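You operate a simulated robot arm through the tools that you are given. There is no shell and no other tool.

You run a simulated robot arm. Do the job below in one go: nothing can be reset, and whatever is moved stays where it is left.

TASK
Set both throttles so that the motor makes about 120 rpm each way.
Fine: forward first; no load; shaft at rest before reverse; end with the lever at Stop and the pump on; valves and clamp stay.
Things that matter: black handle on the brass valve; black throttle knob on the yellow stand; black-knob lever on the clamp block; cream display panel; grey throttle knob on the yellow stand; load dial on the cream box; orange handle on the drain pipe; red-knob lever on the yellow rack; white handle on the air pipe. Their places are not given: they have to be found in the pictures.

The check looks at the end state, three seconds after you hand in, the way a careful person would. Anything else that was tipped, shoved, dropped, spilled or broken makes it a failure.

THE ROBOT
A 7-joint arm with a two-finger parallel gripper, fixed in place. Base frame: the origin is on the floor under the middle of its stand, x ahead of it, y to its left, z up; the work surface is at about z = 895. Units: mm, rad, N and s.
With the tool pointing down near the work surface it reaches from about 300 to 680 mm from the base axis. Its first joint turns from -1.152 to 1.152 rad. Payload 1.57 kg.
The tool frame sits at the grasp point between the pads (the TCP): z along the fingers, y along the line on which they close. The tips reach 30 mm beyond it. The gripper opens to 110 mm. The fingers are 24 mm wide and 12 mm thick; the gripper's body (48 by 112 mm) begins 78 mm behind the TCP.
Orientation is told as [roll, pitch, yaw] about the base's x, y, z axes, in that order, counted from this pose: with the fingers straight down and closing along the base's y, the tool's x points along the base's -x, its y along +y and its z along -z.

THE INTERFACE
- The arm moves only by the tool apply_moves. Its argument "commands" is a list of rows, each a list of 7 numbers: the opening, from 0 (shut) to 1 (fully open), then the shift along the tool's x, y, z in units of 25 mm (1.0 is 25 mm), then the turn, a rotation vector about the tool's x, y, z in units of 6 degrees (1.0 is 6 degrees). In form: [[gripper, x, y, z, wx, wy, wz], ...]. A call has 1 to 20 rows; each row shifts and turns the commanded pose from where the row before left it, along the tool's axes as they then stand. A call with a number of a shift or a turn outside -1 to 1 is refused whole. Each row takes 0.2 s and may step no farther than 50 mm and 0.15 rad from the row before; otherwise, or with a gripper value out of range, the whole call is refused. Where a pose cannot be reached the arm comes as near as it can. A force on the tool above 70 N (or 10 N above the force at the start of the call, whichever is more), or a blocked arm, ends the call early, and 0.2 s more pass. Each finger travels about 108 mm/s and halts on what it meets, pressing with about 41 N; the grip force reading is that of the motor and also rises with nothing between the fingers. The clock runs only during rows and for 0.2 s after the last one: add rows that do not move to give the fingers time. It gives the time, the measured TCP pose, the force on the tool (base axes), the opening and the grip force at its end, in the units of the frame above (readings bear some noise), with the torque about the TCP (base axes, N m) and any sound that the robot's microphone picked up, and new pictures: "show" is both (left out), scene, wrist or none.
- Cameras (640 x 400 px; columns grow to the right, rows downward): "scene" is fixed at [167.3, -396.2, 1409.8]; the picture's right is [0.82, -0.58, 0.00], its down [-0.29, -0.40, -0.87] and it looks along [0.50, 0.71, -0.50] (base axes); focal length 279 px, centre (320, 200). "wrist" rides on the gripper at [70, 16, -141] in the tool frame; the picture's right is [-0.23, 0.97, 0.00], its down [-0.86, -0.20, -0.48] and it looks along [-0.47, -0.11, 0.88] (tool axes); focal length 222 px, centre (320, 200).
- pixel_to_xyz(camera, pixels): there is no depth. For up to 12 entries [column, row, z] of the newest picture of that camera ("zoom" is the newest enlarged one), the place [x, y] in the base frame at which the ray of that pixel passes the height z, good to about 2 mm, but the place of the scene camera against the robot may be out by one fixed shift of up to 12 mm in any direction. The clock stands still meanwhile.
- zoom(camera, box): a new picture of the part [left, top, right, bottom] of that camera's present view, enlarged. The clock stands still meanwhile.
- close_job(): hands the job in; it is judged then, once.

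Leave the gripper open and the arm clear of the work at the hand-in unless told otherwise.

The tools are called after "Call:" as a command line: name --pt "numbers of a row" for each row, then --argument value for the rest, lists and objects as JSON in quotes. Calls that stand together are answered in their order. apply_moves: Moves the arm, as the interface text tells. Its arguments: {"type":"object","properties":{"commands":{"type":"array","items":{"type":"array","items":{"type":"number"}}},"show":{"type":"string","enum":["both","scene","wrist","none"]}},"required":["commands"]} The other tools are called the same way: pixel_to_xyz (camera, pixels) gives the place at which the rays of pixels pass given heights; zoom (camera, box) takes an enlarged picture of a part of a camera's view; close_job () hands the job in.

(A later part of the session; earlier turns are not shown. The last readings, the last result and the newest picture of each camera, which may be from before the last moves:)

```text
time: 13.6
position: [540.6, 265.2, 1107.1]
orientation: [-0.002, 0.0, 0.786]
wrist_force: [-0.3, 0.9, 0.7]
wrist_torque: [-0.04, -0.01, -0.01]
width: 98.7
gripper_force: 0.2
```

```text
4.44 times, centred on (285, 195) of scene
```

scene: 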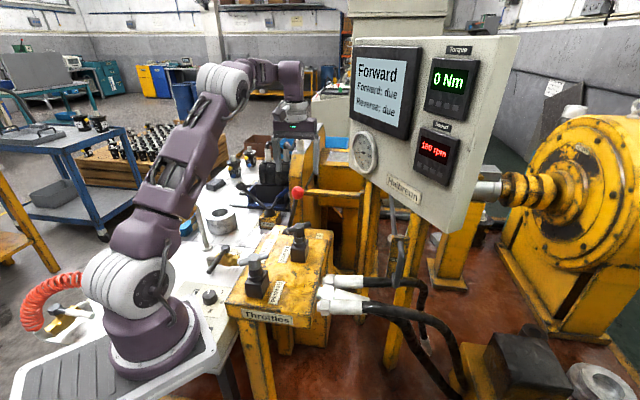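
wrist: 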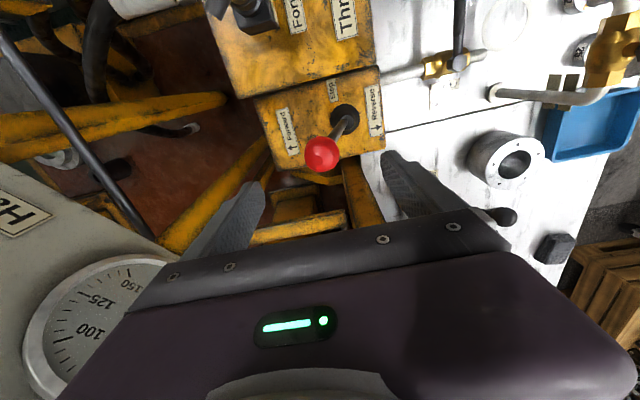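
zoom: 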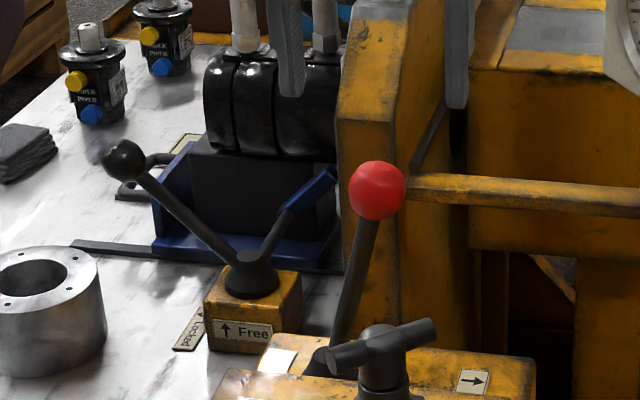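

Lever stays at Forward; speed 180 rpm. Now I travel at z≈1107 to above the black forward throttle and then yaw back to about −5° so the fingers can straddle its T-bar.

Call:
apply_moves --pt "1 0.92 -0.234 0 0 0 0" --pt "1 0.92 -0.234 0 0 0 0" --pt "1 0.92 -0.234 0 0 0 0" --pt "1 0.92 -0.234 0 0 0 0" --pt "1 0.92 -0.234 0 0 0 0" --pt "1 0.92 -0.234 0 0 0 0" --pt "1 0.92 -0.234 0 0 0 0" --pt "1 0 0 0 0 0 0.92" --pt "1 0 0 0 0 0 0.92" --pt "1 0 0 0 0 0 0.92" --pt "1 0 0 0 0 0 0.92" --pt "1 0 0 0 0 0 0.92" --pt "1 0 0 0 0 0 0.92" --pt "1 0 0 0 0 0 0.92" --pt "1 0 0 0 0 0 0.92" --pt "1 0 0 0 0 0 0.92" --pt "1 0 0 0 0 0 0"

Call:
zoom --camera "scene" --box '[345, 40, 475, 170]'

Call:
zoom --camera "wrist" --box '[220, 60, 420, 240]'

```text
time: 17.2
position: [456.8, 121.6, 1107.2]
orientation: [0.0, 0.0, -0.084]
wrist_force: [-0.8, 0.0, -0.6]
wrist_torque: [-0.03, -0.02, 0.03]
width: 109.8
gripper_force: 0.1
```

scene: 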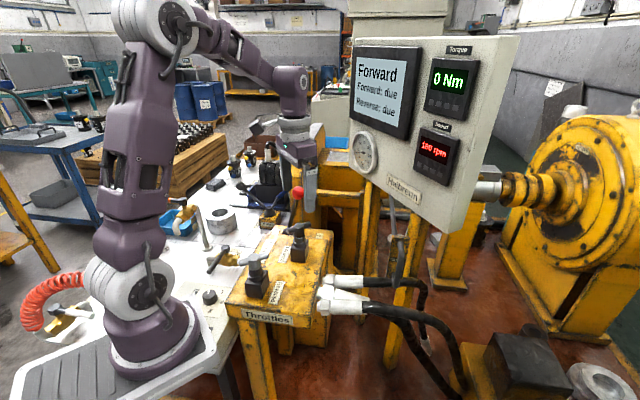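
wrist: 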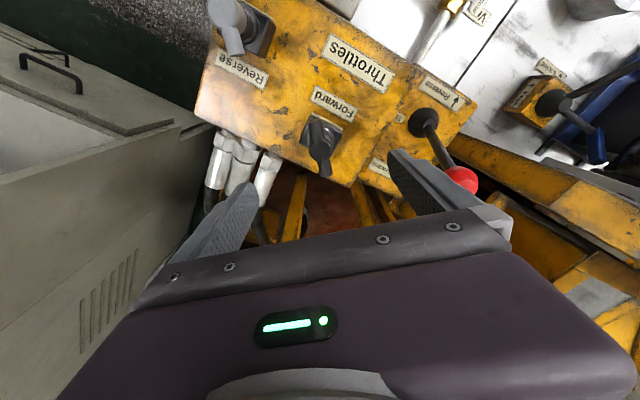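

```text
3.08 times, centred on (410, 105) of scene
```

zoom: 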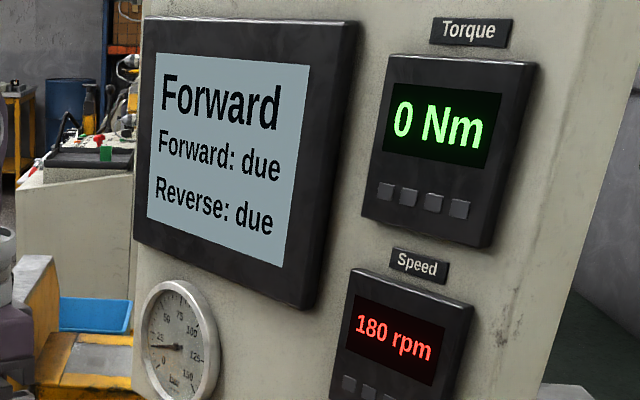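

```text
2.22 times, centred on (320, 150) of wrist
```

zoom: 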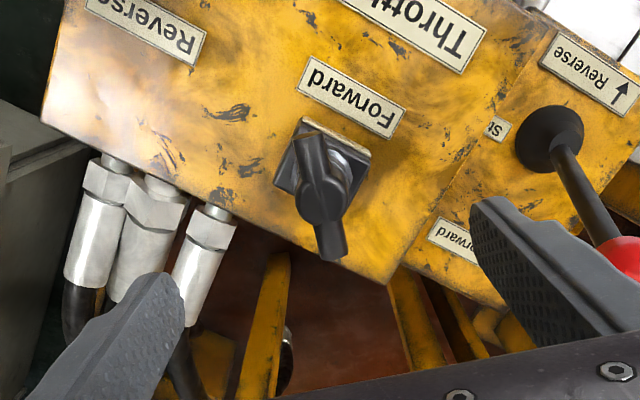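

Steady 180 rpm Forward. I zoom tight on the forward knob to get its bar axis and centre.

Call:
zoom --camera "wrist" --box '[285, 100, 355, 185]'

Call:
zoom --camera "scene" --box '[235, 170, 335, 270]'

```text
4.71 times, centred on (320, 142) of wrist
```

zoom: 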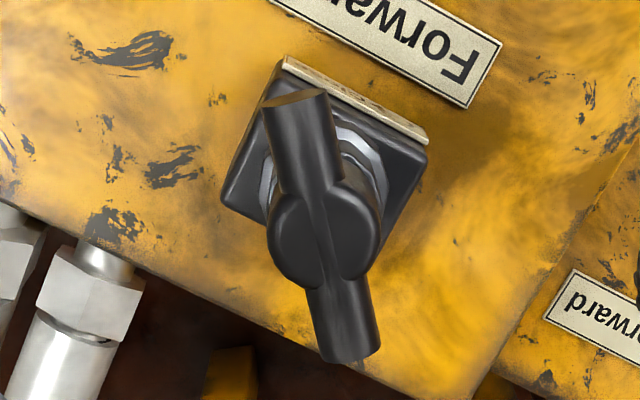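

```text
4.00 times, centred on (285, 220) of scene
```

zoom: 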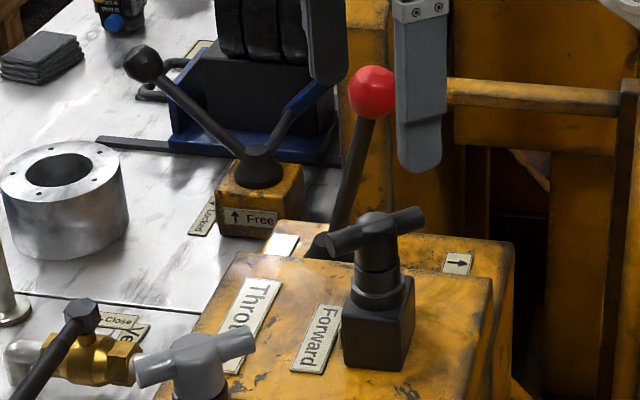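

Call:
pixel_to_xyz --camera "wrist" --pixels '[[315.1, 121.4, 985], [326.4, 174.3, 985], [320.8, 149.9, 985], [315.1, 121.4, 995], [326.4, 174.3, 995], [320.8, 149.9, 995], [462, 180, 1009], [462, 180, 1000]]'

```text
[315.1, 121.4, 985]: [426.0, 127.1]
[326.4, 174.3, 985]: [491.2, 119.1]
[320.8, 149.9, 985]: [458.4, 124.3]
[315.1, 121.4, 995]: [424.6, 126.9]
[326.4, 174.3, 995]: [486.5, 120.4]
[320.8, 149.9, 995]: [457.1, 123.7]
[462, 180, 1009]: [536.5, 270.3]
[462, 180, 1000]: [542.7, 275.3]
```

Bar: centre (457,123.7), axis ≈ −6°, hub ~27 mm thick, bar ~64 mm long. I narrow to ~66 mm, align (+2 mm y) and descend to z≈991 so the pads sit at the bar/hub.

Call:
apply_moves --pt "0.6 0 0.08 0.5 0 0 0.2" --pt "0.6 0 0 0.8 0 0 0" --pt "0.6 0 0 0.8 0 0 0" --pt "0.6 0 0 0.8 0 0 0" --pt "0.6 0 0 0.8 0 0 0" --pt "0.6 0 0 0.5 0 0 0" --pt "0.6 0 0 0.4 0 0 0" --pt "0.6 0 0 0 0 0 0"

Call:
zoom --camera "wrist" --box '[240, 100, 400, 240]'

Call:
zoom --camera "scene" --box '[245, 180, 345, 280]'

```text
time: 19.0
position: [455.6, 125.2, 992.0]
orientation: [0.001, 0.0, -0.103]
wrist_force: [0.5, -0.3, -1.5]
wrist_torque: [0.0, 0.0, -0.01]
width: 65.7
gripper_force: 0.1
```

scene: 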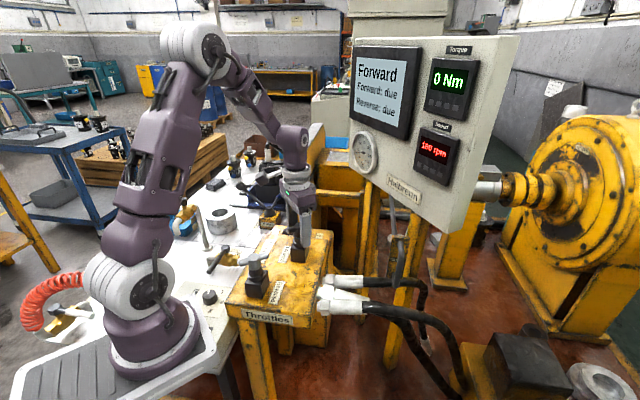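
wrist: 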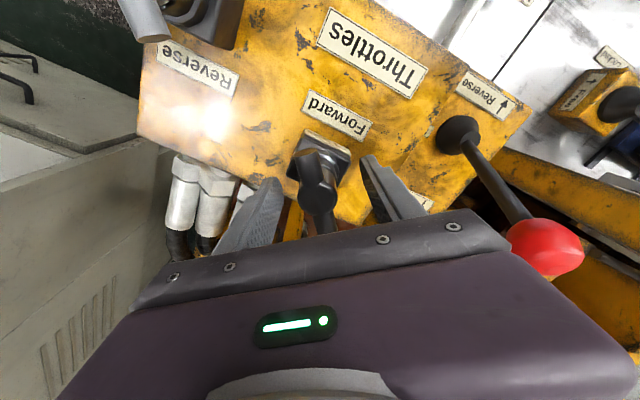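

```text
2.86 times, centred on (320, 170) of wrist
```

zoom: 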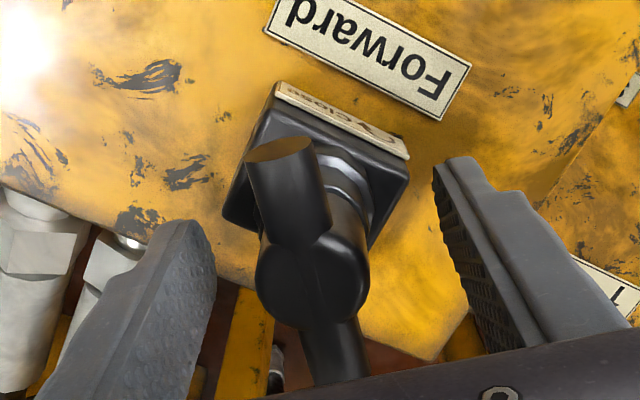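

```text
4.00 times, centred on (295, 230) of scene
```

zoom: 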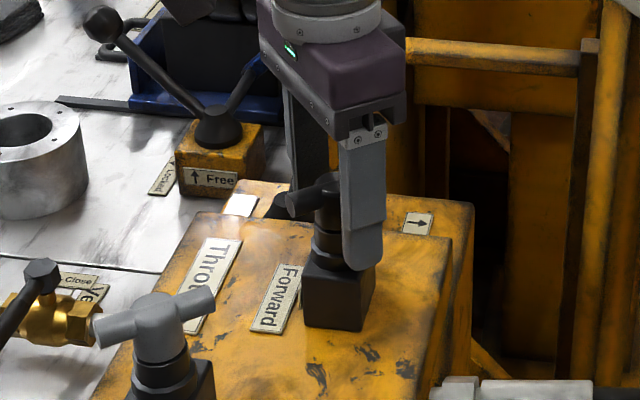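

Pads straddle the knob. Let me read the "Close" arrow closely before turning.

Call:
zoom --camera "wrist" --box '[295, 120, 355, 160]'

Call:
zoom --camera "scene" --box '[205, 240, 265, 280]'

Call:
pixel_to_xyz --camera "wrist" --pixels '[[316, 185, 990], [320, 192, 990], [310, 165, 990]]'

```text
10.00 times, centred on (325, 140) of wrist
```

zoom: 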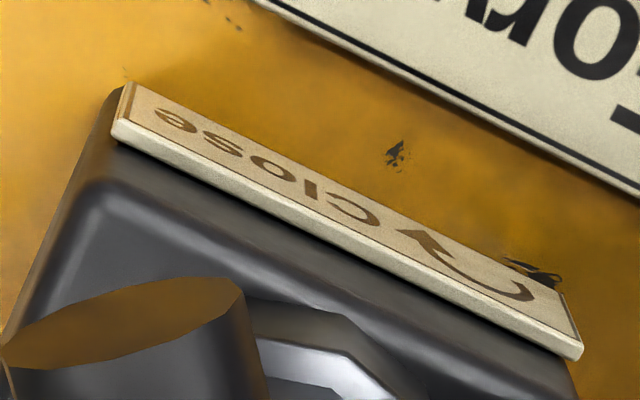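

```text
10.00 times, centred on (235, 260) of scene
```

zoom: 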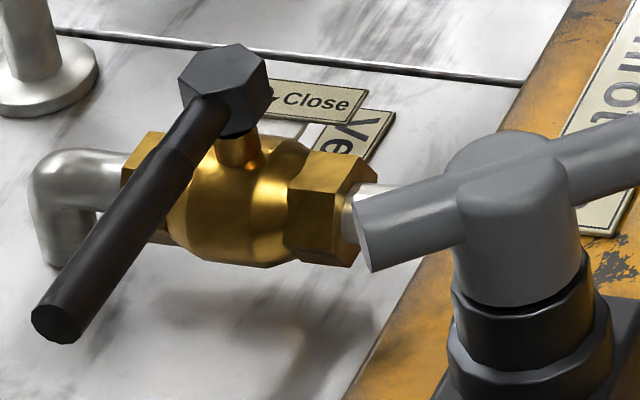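

```text
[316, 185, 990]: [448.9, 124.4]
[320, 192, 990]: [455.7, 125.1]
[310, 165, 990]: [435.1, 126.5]
```

The glyph is a clockwise "Close" arrow, so closing (slowing) = clockwise from above = +wz here. Hub ≈ (457,124.8); I close the fingers on the knob.

Call:
apply_moves --pt "0.3 -0.04 0 0 0 0 0" --pt "0.1 0 0 0 0 0 0" --pt "0.1 0 0 0 0 0 0" --pt "0.1 0 0 0 0 0 0"

Call:
zoom --camera "wrist" --box '[240, 100, 400, 240]'

Call:
zoom --camera "scene" --box '[345, 40, 475, 170]'

```text
time: 20.0
position: [458.3, 123.8, 992.5]
orientation: [-0.003, 0.002, -0.106]
wrist_force: [-9.4, -16.8, 4.1]
wrist_torque: [-0.6, 0.35, 0.11]
width: 32.3
gripper_force: 41.1
```

scene: 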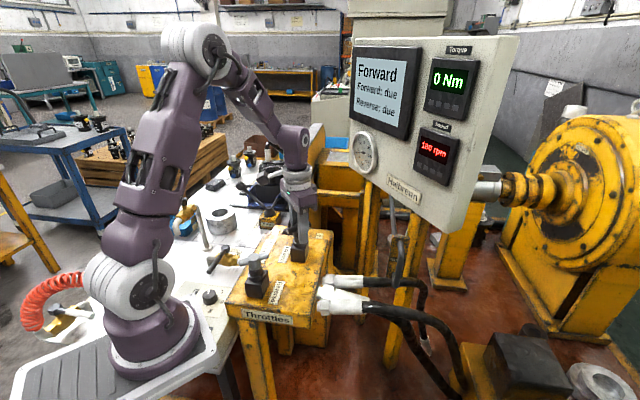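
wrist: 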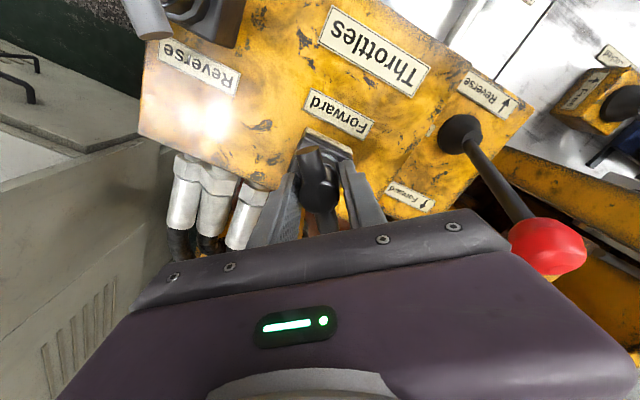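

```text
2.86 times, centred on (320, 170) of wrist
```

zoom: 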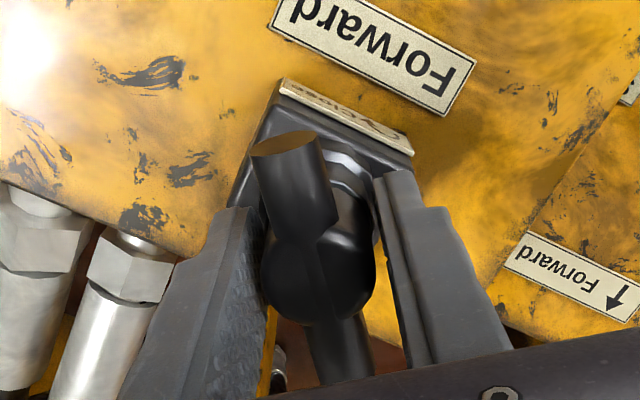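

```text
3.08 times, centred on (410, 105) of scene
```

zoom: 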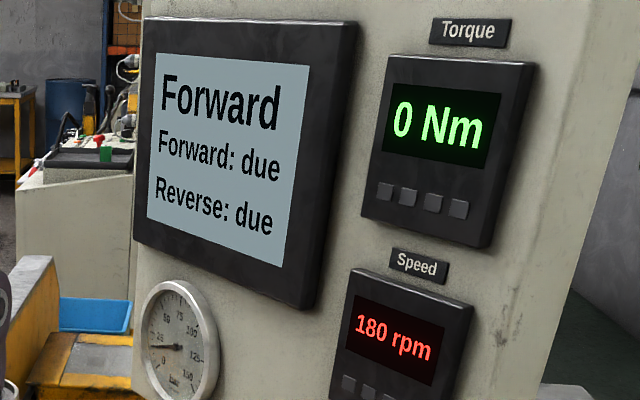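

Width 32 mm with some side force: the tips caught the wider collar under the hub. I open, raise 14 mm so only the turning hub/bar is gripped, shift −1.5 mm in y, and close again.

Call:
apply_moves --pt "0.5 0 0 0 0 0 0" --pt "0.5 0 0 0 0 0 0" --pt "0.5 0 -0.06 -0.56 0 0 0" --pt "0.5 0 0 0 0 0 0" --pt "0.2 0 0 0 0 0 0" --pt "0.1 0 0 0 0 0 0" --pt "0.1 0 0 0 0 0 0" --show "both"

Call:
zoom --camera "wrist" --box '[240, 100, 400, 240]'

Call:
zoom --camera "scene" --box '[245, 180, 345, 280]'

```text
time: 21.6
position: [458.4, 123.2, 1007.1]
orientation: [0.0, 0.0, -0.103]
wrist_force: [0.7, 0.9, 4.1]
wrist_torque: [-0.52, 0.22, -0.05]
width: 27.7
gripper_force: 37.4
```

scene: 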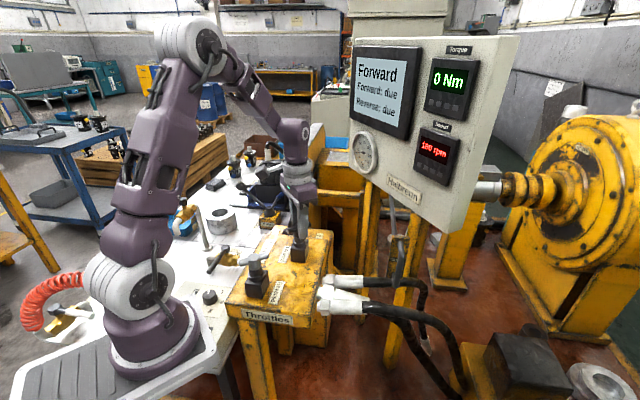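
wrist: 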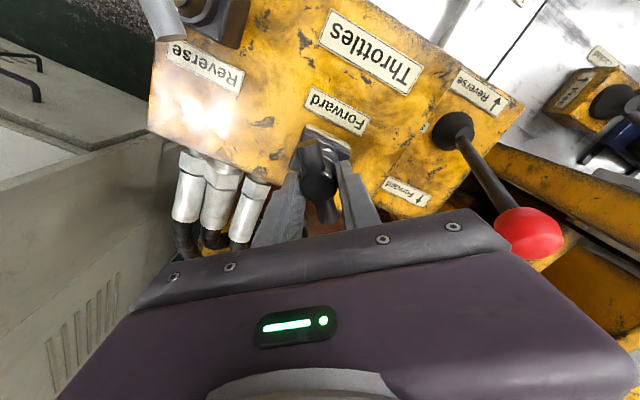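

```text
2.86 times, centred on (320, 170) of wrist
```

zoom: 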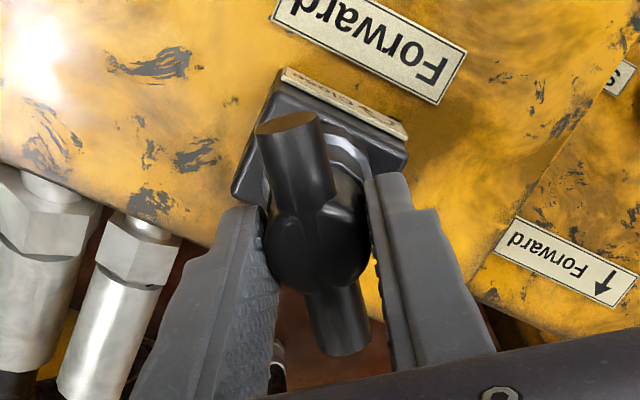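

```text
4.00 times, centred on (295, 230) of scene
```

zoom: 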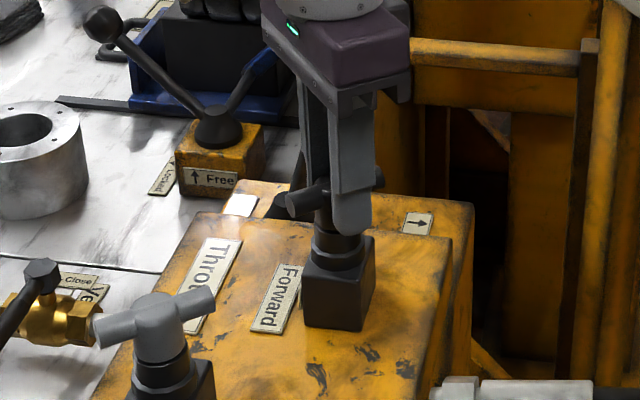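

Now gripping the hub at 27.7 mm with negligible side force. I turn 12° clockwise (closing) and watch torque and speed.

Call:
apply_moves --pt "0.1 0 0 0 0 0 0.5" --pt "0.1 0 0 0 0 0 0.5" --pt "0.1 0 0 0 0 0 0.5" --pt "0.1 0 0 0 0 0 0.5" --pt "0.1 0 0 0 0 0 0" --pt "0.1 0 0 0 0 0 0" --pt "0.1 0 0 0 0 0 0"

Call:
zoom --camera "wrist" --box '[240, 100, 400, 240]'

Call:
zoom --camera "scene" --box '[345, 40, 475, 170]'

```text
time: 23.2
position: [458.8, 122.5, 1005.8]
orientation: [0.001, -0.001, -0.313]
wrist_force: [17.3, 4.2, -2.6]
wrist_torque: [-0.67, -0.88, -0.01]
width: 27.6
gripper_force: 38.1
```

scene: 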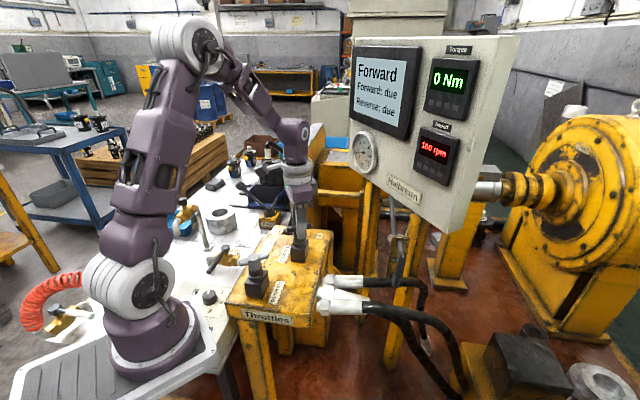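
wrist: 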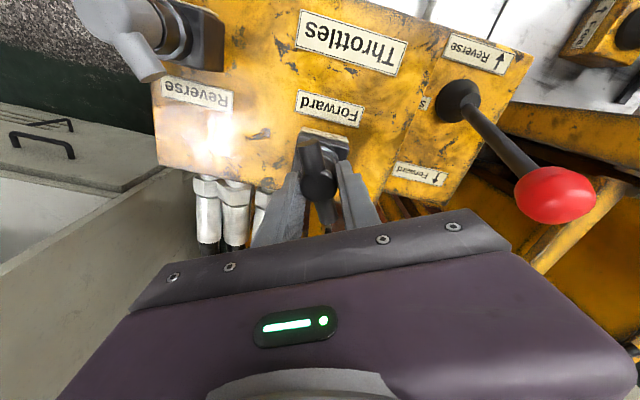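

```text
2.86 times, centred on (320, 170) of wrist
```

zoom: 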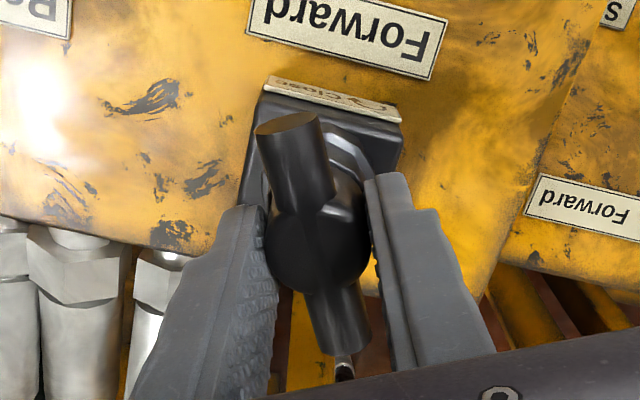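

```text
3.08 times, centred on (410, 105) of scene
```

zoom: 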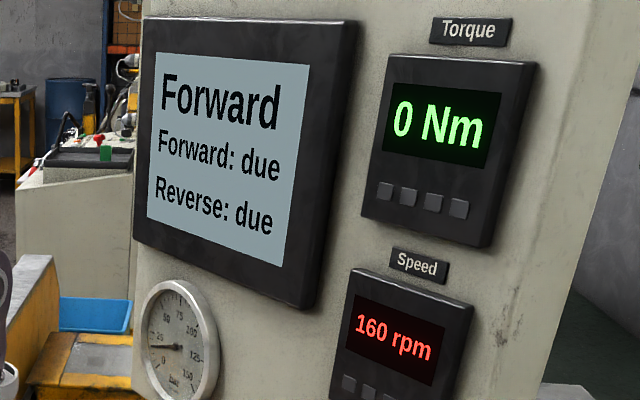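

The knob turns with the gripper; speed dropped to 160 rpm. Close another ~15°, easing ~1 mm toward +x to relieve the side load, then wait for the speed to settle.

Call:
apply_moves --pt "0.1 -0.03 0 0 0 0 0.5" --pt "0.1 -0.02 0 0 0 0 0.5" --pt "0.1 0 0 0 0 0 0.5" --pt "0.1 0 0 0 0 0 0.5" --pt "0.1 0 0 0 0 0 0.5" --pt "0.1 0 0 0 0 0 0" --pt "0.1 0 0 0 0 0 0" --pt "0.1 0 0 0 0 0 0" --pt "0.1 0 0 0 0 0 0" --pt "0.1 0 0 0 0 0 0" --pt "0.1 0 0 0 0 0 0" --show "scene"

Call:
zoom --camera "scene" --box '[345, 40, 475, 170]'

```text
time: 25.6
position: [457.8, 121.6, 1006.8]
orientation: [-0.002, 0.0, -0.575]
wrist_force: [3.2, 3.1, 13.8]
wrist_torque: [-0.12, 0.51, 0.01]
width: 27.6
gripper_force: 37.7
```

scene: 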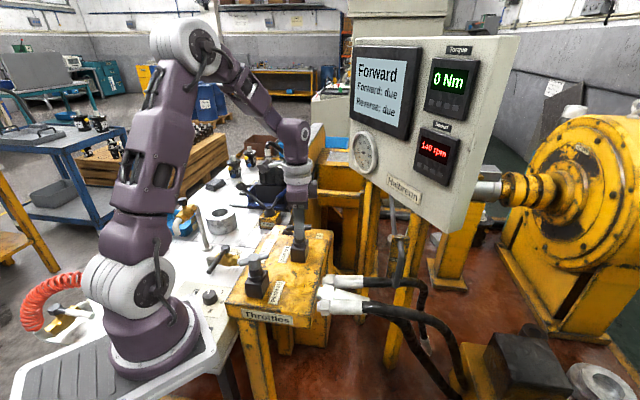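

```text
3.08 times, centred on (410, 105) of scene
```

zoom: 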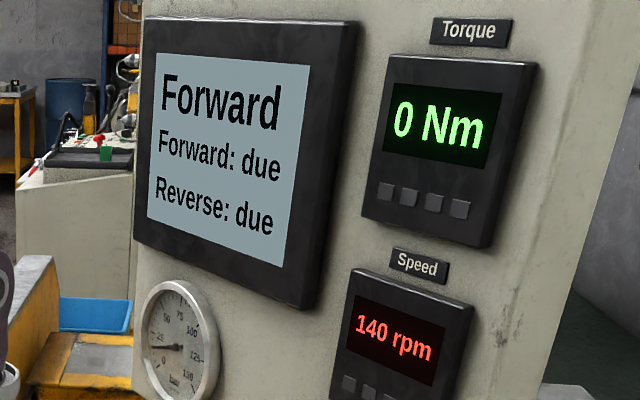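

140 rpm after 27° total (~1.5 rpm per degree, display in steps of 10). Turn 10° more and wait.

Call:
apply_moves --pt "0.1 0 0 0 0 0 0.5" --pt "0.1 0 0 0 0 0 0.5" --pt "0.1 0 0 0 0 0 0.5" --pt "0.1 0 0 0 0 0 0" --pt "0.1 0 0 0 0 0 0" --pt "0.1 0 0 0 0 0 0" --pt "0.1 0 0 0 0 0 0" --pt "0.1 0 0 0 0 0 0" --pt "0.1 0 0 0 0 0 0" --pt "0.1 0 0 0 0 0 0" --show "scene"

Call:
zoom --camera "scene" --box '[345, 40, 475, 170]'

```text
time: 27.8
position: [458.0, 122.8, 1006.1]
orientation: [0.0, 0.001, -0.731]
wrist_force: [-6.3, -0.7, 15.1]
wrist_torque: [0.35, -0.12, 0.05]
width: 27.8
gripper_force: 38.2
```

scene: 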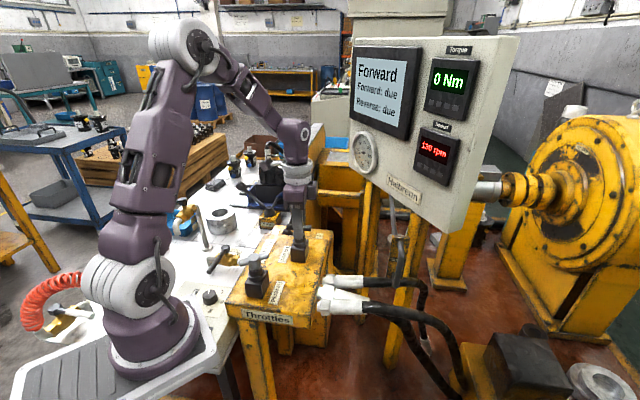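

```text
3.08 times, centred on (410, 105) of scene
```

zoom: 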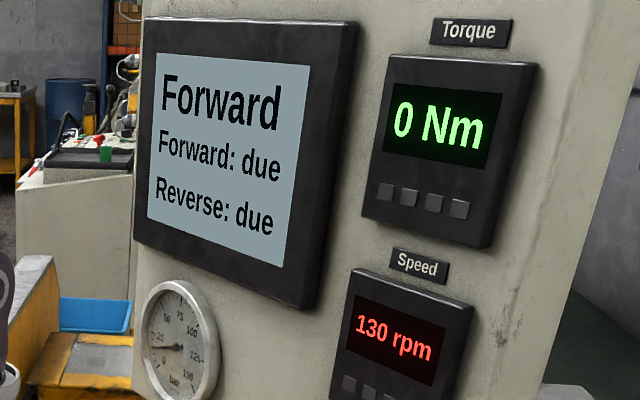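

130 rpm at 36° total. Turn 4° more and wait to find the transition to 120.

Call:
apply_moves --pt "0.1 0 0 0 0 0 0.35" --pt "0.1 0 0 0 0 0 0.35" --pt "0.1 0 0 0 0 0 0" --pt "0.1 0 0 0 0 0 0" --pt "0.1 0 0 0 0 0 0" --pt "0.1 0 0 0 0 0 0" --pt "0.1 0 0 0 0 0 0" --pt "0.1 0 0 0 0 0 0" --pt "0.1 0 0 0 0 0 0" --show "scene"

Call:
zoom --camera "scene" --box '[345, 40, 475, 170]'

```text
time: 29.8
position: [457.4, 122.5, 1006.3]
orientation: [0.001, 0.001, -0.805]
wrist_force: [-17.4, -5.1, 21.5]
wrist_torque: [0.36, 0.18, 0.04]
width: 27.8
gripper_force: 38.3
```

scene: 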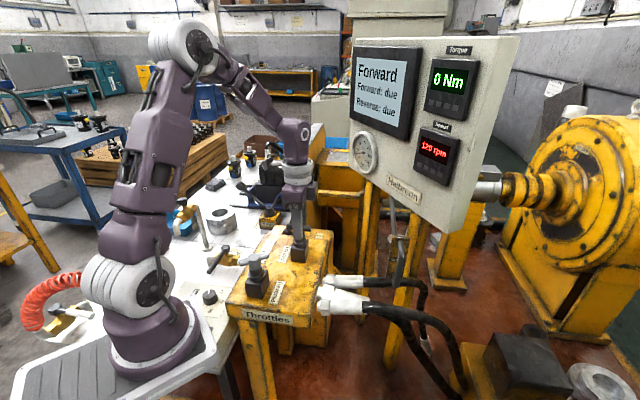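

```text
3.08 times, centred on (410, 105) of scene
```

zoom: 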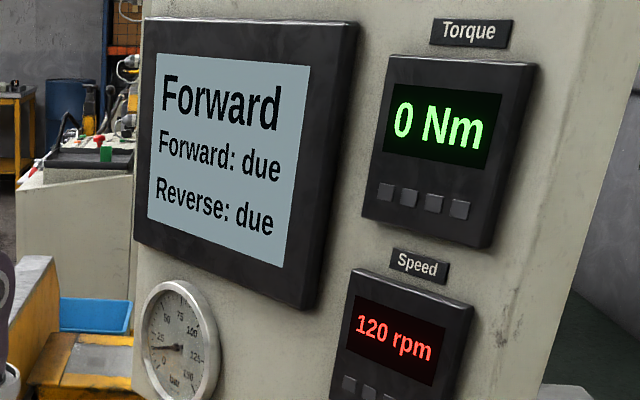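

120 rpm at 40° — likely near its upper edge (~123). I trim 2.4° further and hold to see the status line.

Call:
apply_moves --pt "0.1 0 0 0 0 0 0.4" --pt "0.1 0 0 0 0 0 0" --pt "0.1 0 0 0 0 0 0" --pt "0.1 0 0 0 0 0 0" --pt "0.1 0 0 0 0 0 0" --pt "0.1 0 0 0 0 0 0" --pt "0.1 0 0 0 0 0 0" --pt "0.1 0 0 0 0 0 0" --pt "0.1 0 0 0 0 0 0" --pt "0.1 0 0 0 0 0 0"

Call:
zoom --camera "scene" --box '[345, 40, 475, 170]'

Call:
zoom --camera "wrist" --box '[240, 100, 400, 240]'

```text
time: 32.0
position: [457.4, 121.8, 1005.4]
orientation: [-0.001, 0.0, -0.847]
wrist_force: [-16.2, -14.3, -5.3]
wrist_torque: [-0.08, -0.27, 0.01]
width: 27.5
gripper_force: 38.0
```

scene: 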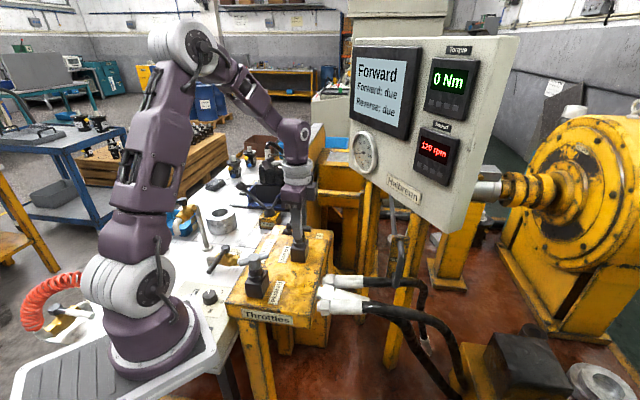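
wrist: 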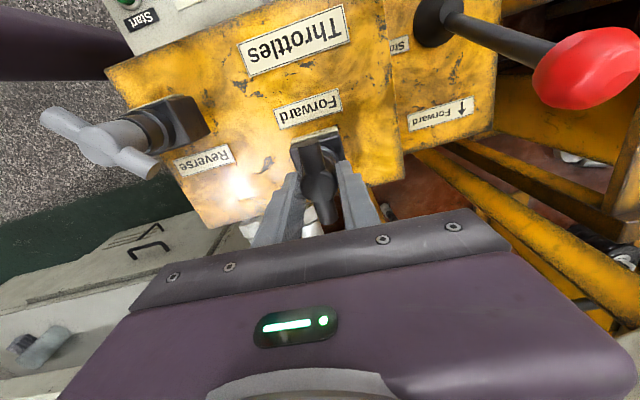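

```text
3.08 times, centred on (410, 105) of scene
```

zoom: 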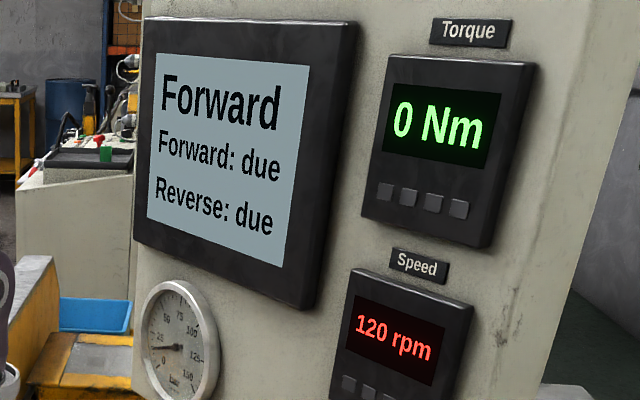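

```text
2.86 times, centred on (320, 170) of wrist
```

zoom: 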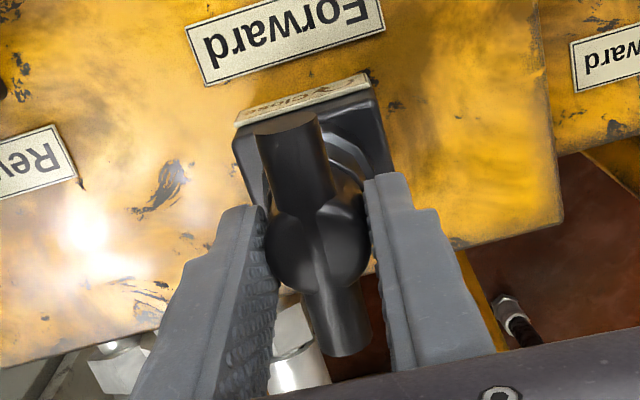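

Holding 120 rpm. "Forward: due" may update after a steady period hands-off. I release the knob and rise clear, then read again.

Call:
apply_moves --pt "0.3 0 0 0 0 0 0" --pt "0.5 0 0 0 0 0 0" --pt "0.5 0 0 0 0 0 0" --pt "0.5 0 0 -0.8 0 0 0" --pt "0.5 0 0 -1 0 0 0" --pt "0.5 0 0 -1 0 0 0" --pt "0.5 0 0 -1 0 0 0" --pt "0.5 0 0 0 0 0 0" --pt "0.5 0 0 0 0 0 0" --pt "0.5 0 0 0 0 0 0"

Call:
zoom --camera "scene" --box '[345, 40, 475, 170]'

```text
time: 34.2
position: [457.9, 123.0, 1101.0]
orientation: [0.001, 0.0, -0.845]
wrist_force: [0.3, -0.2, 0.2]
wrist_torque: [0.01, 0.0, 0.03]
width: 55.2
gripper_force: 0.0
```

scene: 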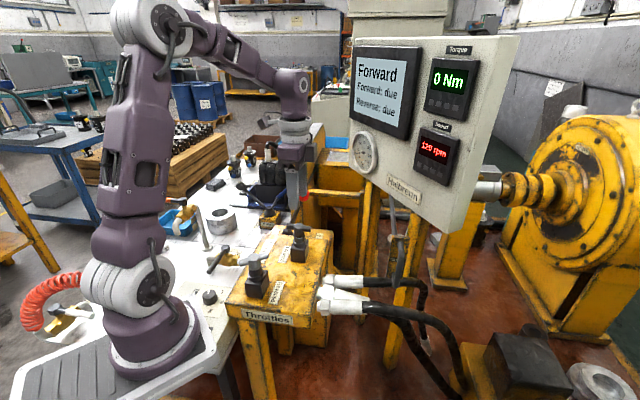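
wrist: 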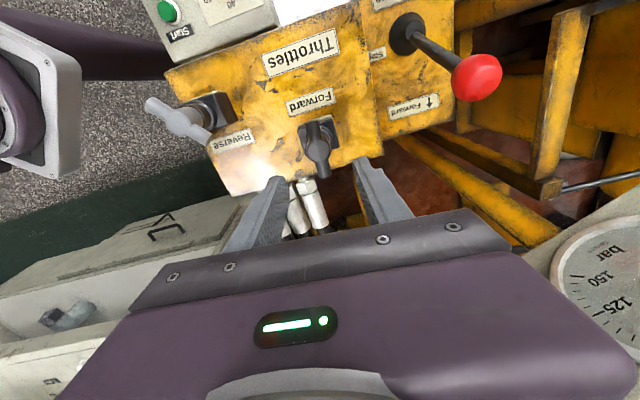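

```text
3.08 times, centred on (410, 105) of scene
```

zoom: 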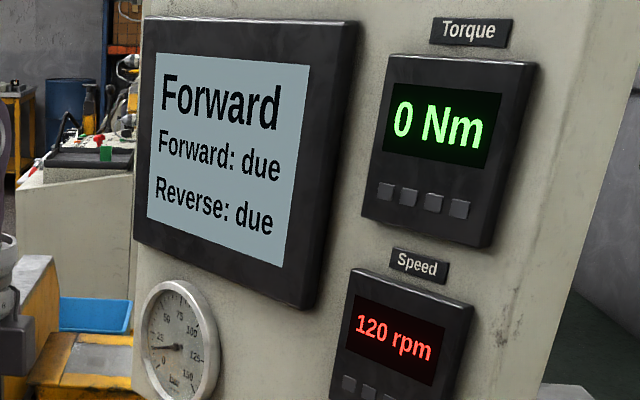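

Still 120 rpm, still "due". I'll let it run on while rotating the tool back to yaw 45° here (free space), then re-read.

Call:
apply_moves --pt "0.7 0 0 0 0 0 -0.973" --pt "0.9 0 0 0 0 0 -0.973" --pt "1 0 0 0 0 0 -0.973" --pt "1 0 0 0 0 0 -0.973" --pt "1 0 0 0 0 0 -0.973" --pt "1 0 0 0 0 0 -0.973" --pt "1 0 0 0 0 0 -0.973" --pt "1 0 0 0 0 0 -0.973" --pt "1 0 0 0 0 0 -0.973" --pt "1 0 0 0 0 0 -0.973" --pt "1 0 0 0 0 0 -0.973" --pt "1 0 0 0 0 0 -0.973" --pt "1 0 0 0 0 0 -0.973" --pt "1 0 0 0 0 0 -0.973" --pt "1 0 0 0 0 0 -0.973" --pt "1 0 0 0 0 0 -0.973" --pt "1 0 0 0 0 0 0"

Call:
zoom --camera "scene" --box '[345, 40, 475, 170]'

```text
time: 37.8
position: [458.6, 123.0, 1102.3]
orientation: [0.0, 0.001, 0.785]
wrist_force: [-0.1, -0.2, -0.4]
wrist_torque: [0.0, -0.01, 0.0]
width: 109.8
gripper_force: 0.0
```

scene: 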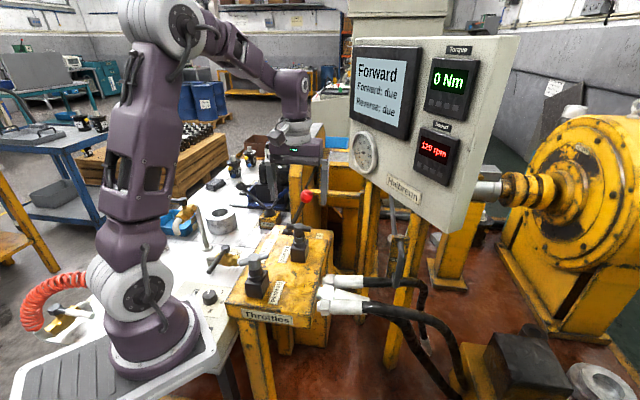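
wrist: 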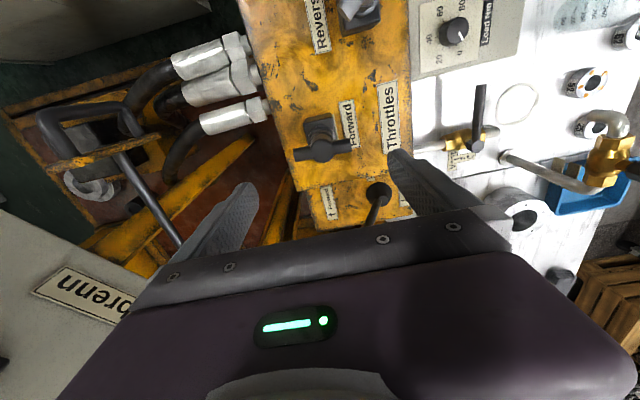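

```text
3.08 times, centred on (410, 105) of scene
```

zoom: 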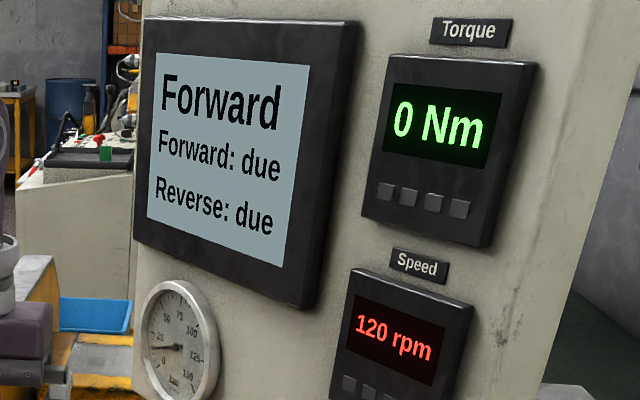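

Still 120 rpm and "due"; it may be recorded on returning to Stop. Dial check while here, then I'll go to the lever (ball now near (536.5,270,1009)) and bring it to Stop.

Call:
zoom --camera "wrist" --box '[400, 0, 540, 80]'

Call:
apply_moves --pt "1 -0.92 0.215 0 0 0 0" --pt "1 -0.92 0.215 0 0 0 0" --pt "1 -0.92 0.215 0 0 0 0" --pt "1 -0.92 0.215 0 0 0 0" --pt "1 -0.92 0.215 0 0 0 0" --pt "1 -0.92 0.215 0 0 0 0" --pt "1 -0.82 0.215 0 0 0 0" --pt "1 0 0 0 0 0 0"

Call:
zoom --camera "wrist" --box '[220, 80, 420, 240]'

```text
4.57 times, centred on (470, 40) of wrist
```

zoom: 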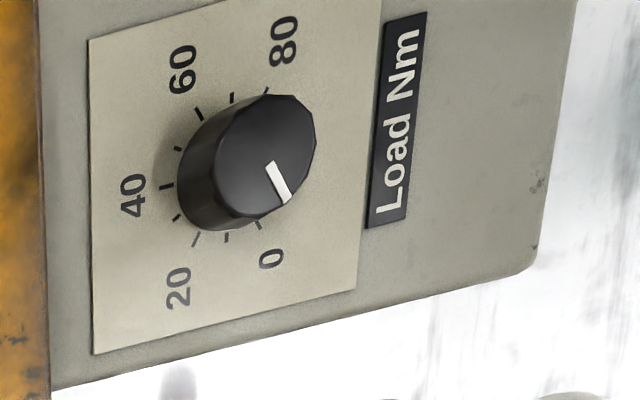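

```text
time: 39.6
position: [543.6, 262.6, 1101.6]
orientation: [0.002, 0.002, 0.782]
wrist_force: [0.9, 0.5, -0.4]
wrist_torque: [-0.01, -0.01, 0.02]
width: 110.0
gripper_force: 0.1
```

scene: 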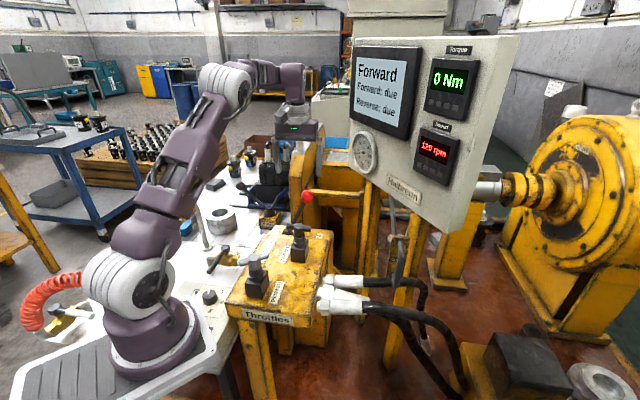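
wrist: 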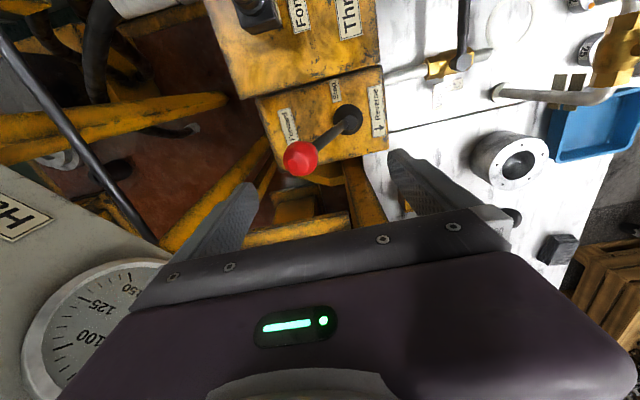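

```text
2.50 times, centred on (320, 160) of wrist
```

zoom: 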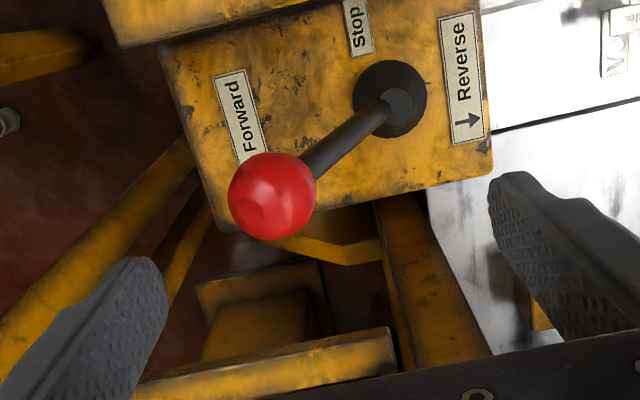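

Load dial points at 0. The ball is now at (301,158): the lever has settled further into Forward than where I left it. I get its position before going down.

Call:
pixel_to_xyz --camera "wrist" --pixels '[[300.8, 158.4, 995], [300.8, 158.4, 1002], [300.8, 158.4, 1010]]'

Call:
zoom --camera "scene" --box '[240, 150, 330, 240]'

```text
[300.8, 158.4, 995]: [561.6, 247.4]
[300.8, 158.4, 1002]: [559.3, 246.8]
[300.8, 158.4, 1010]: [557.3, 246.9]
```

```text
4.44 times, centred on (285, 195) of scene
```

zoom: 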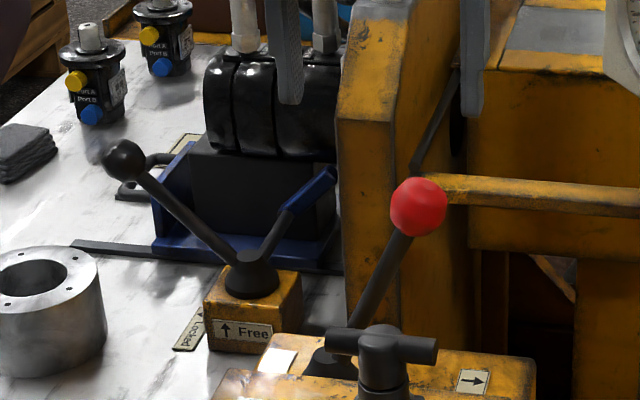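

Ball is at ≈(561,247,~997), about 72 mm into Forward from the Stop position. With the gripper fully open here, the ball will be inside the fingers (24 mm off-centre, 15 mm clearance). I descend 100 mm.

Call:
apply_moves --pt "1 0 -0.3 0.7 0 0 0" --pt "1 0 0 0.9 0 0 0" --pt "1 0 0 0.9 0 0 0" --pt "1 0 0 0.9 0 0 0" --pt "1 0 0 0.6 0 0 0" --pt "1 0 0 0 0 0 0"

Call:
zoom --camera "wrist" --box '[220, 80, 420, 240]'

```text
time: 41.0
position: [549.7, 255.3, 1000.9]
orientation: [-0.001, -0.001, 0.784]
wrist_force: [-0.2, 0.0, -0.7]
wrist_torque: [0.0, -0.05, -0.05]
width: 109.8
gripper_force: 0.1
```

scene: 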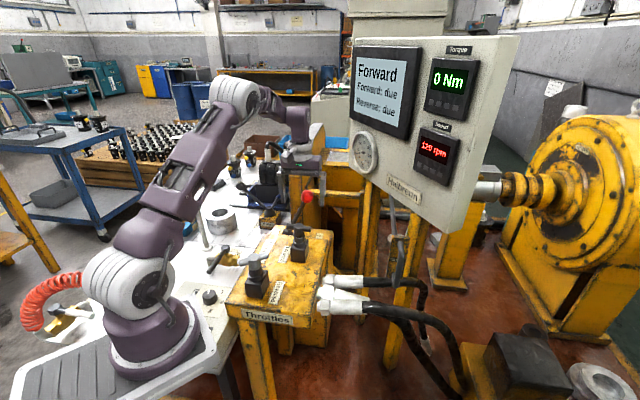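
wrist: 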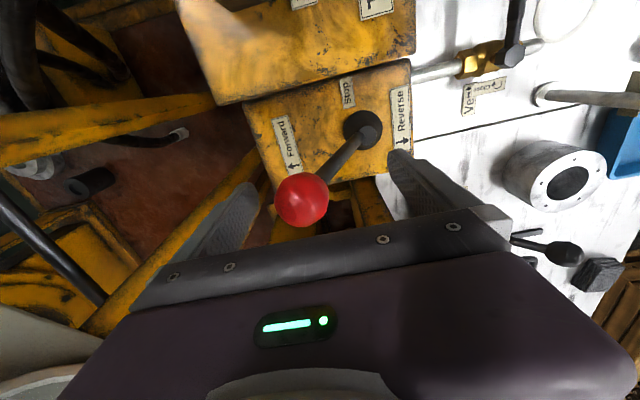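

```text
2.50 times, centred on (320, 160) of wrist
```

zoom: 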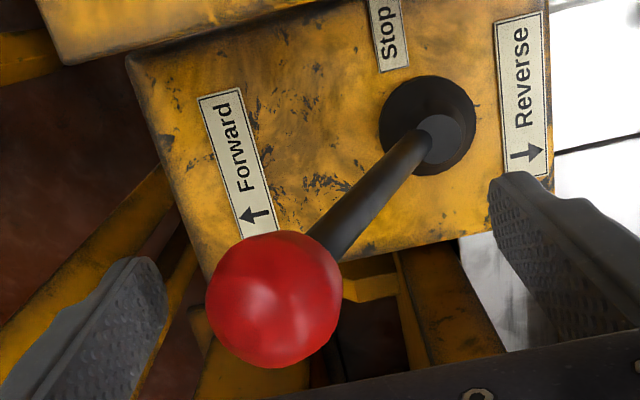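

Ball is caged. I narrow the cage and pull the lever back toward Stop, first part of the way.

Call:
apply_moves --pt "0.7 0 0 0 0 0 0" --pt "0.42 0 0 0 0 0 0" --pt "0.42 0 0 0 0 0 0" --pt "0.42 0 0.4 -0.1 0 0 0" --pt "0.42 0 0.4 -0.1 0 0 0" --pt "0.42 0 0.4 -0.1 0 0 0" --pt "0.42 0 0 0 0 0 0"

Call:
zoom --camera "wrist" --box '[220, 80, 420, 240]'

Call:
zoom --camera "scene" --box '[345, 40, 475, 170]'

```text
time: 42.6
position: [527.5, 276.5, 1009.0]
orientation: [0.0, 0.0, 0.784]
wrist_force: [1.4, -1.5, 0.0]
wrist_torque: [0.01, 0.01, -0.03]
width: 47.4
gripper_force: 1.2
```

scene: 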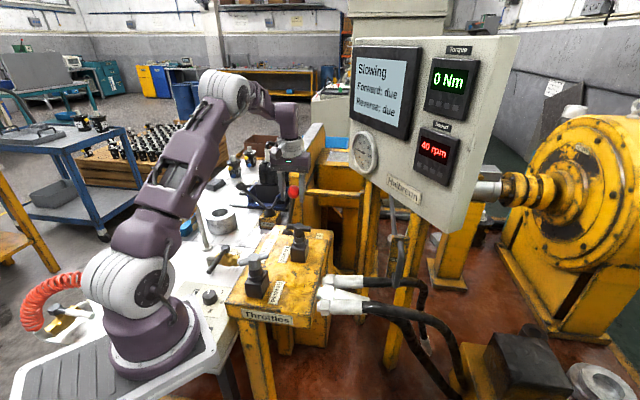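
wrist: 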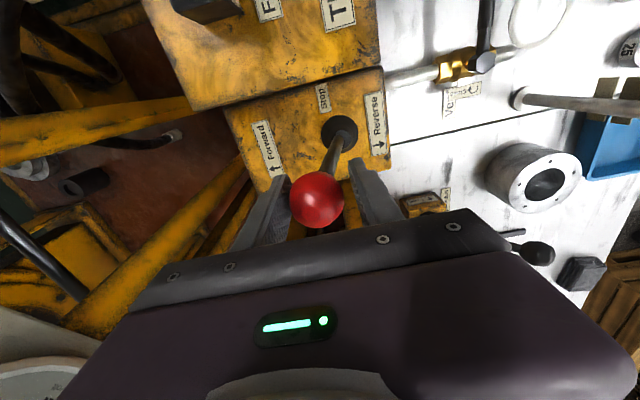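

```text
2.50 times, centred on (320, 160) of wrist
```

zoom: 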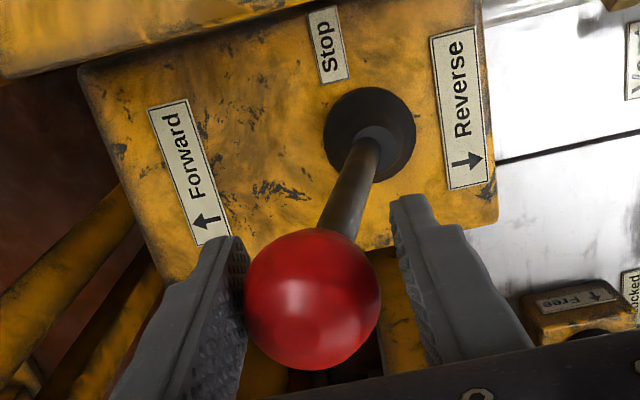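

```text
3.08 times, centred on (410, 105) of scene
```

zoom: 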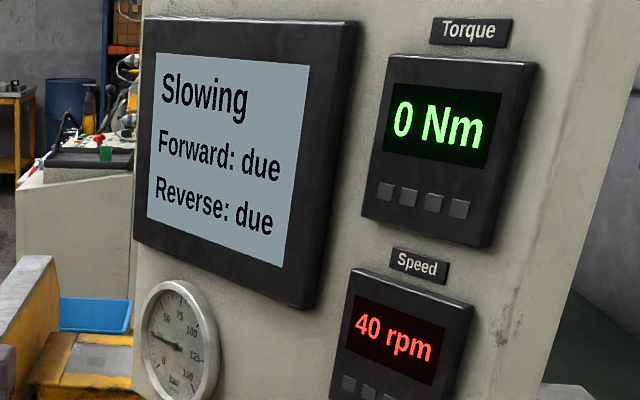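

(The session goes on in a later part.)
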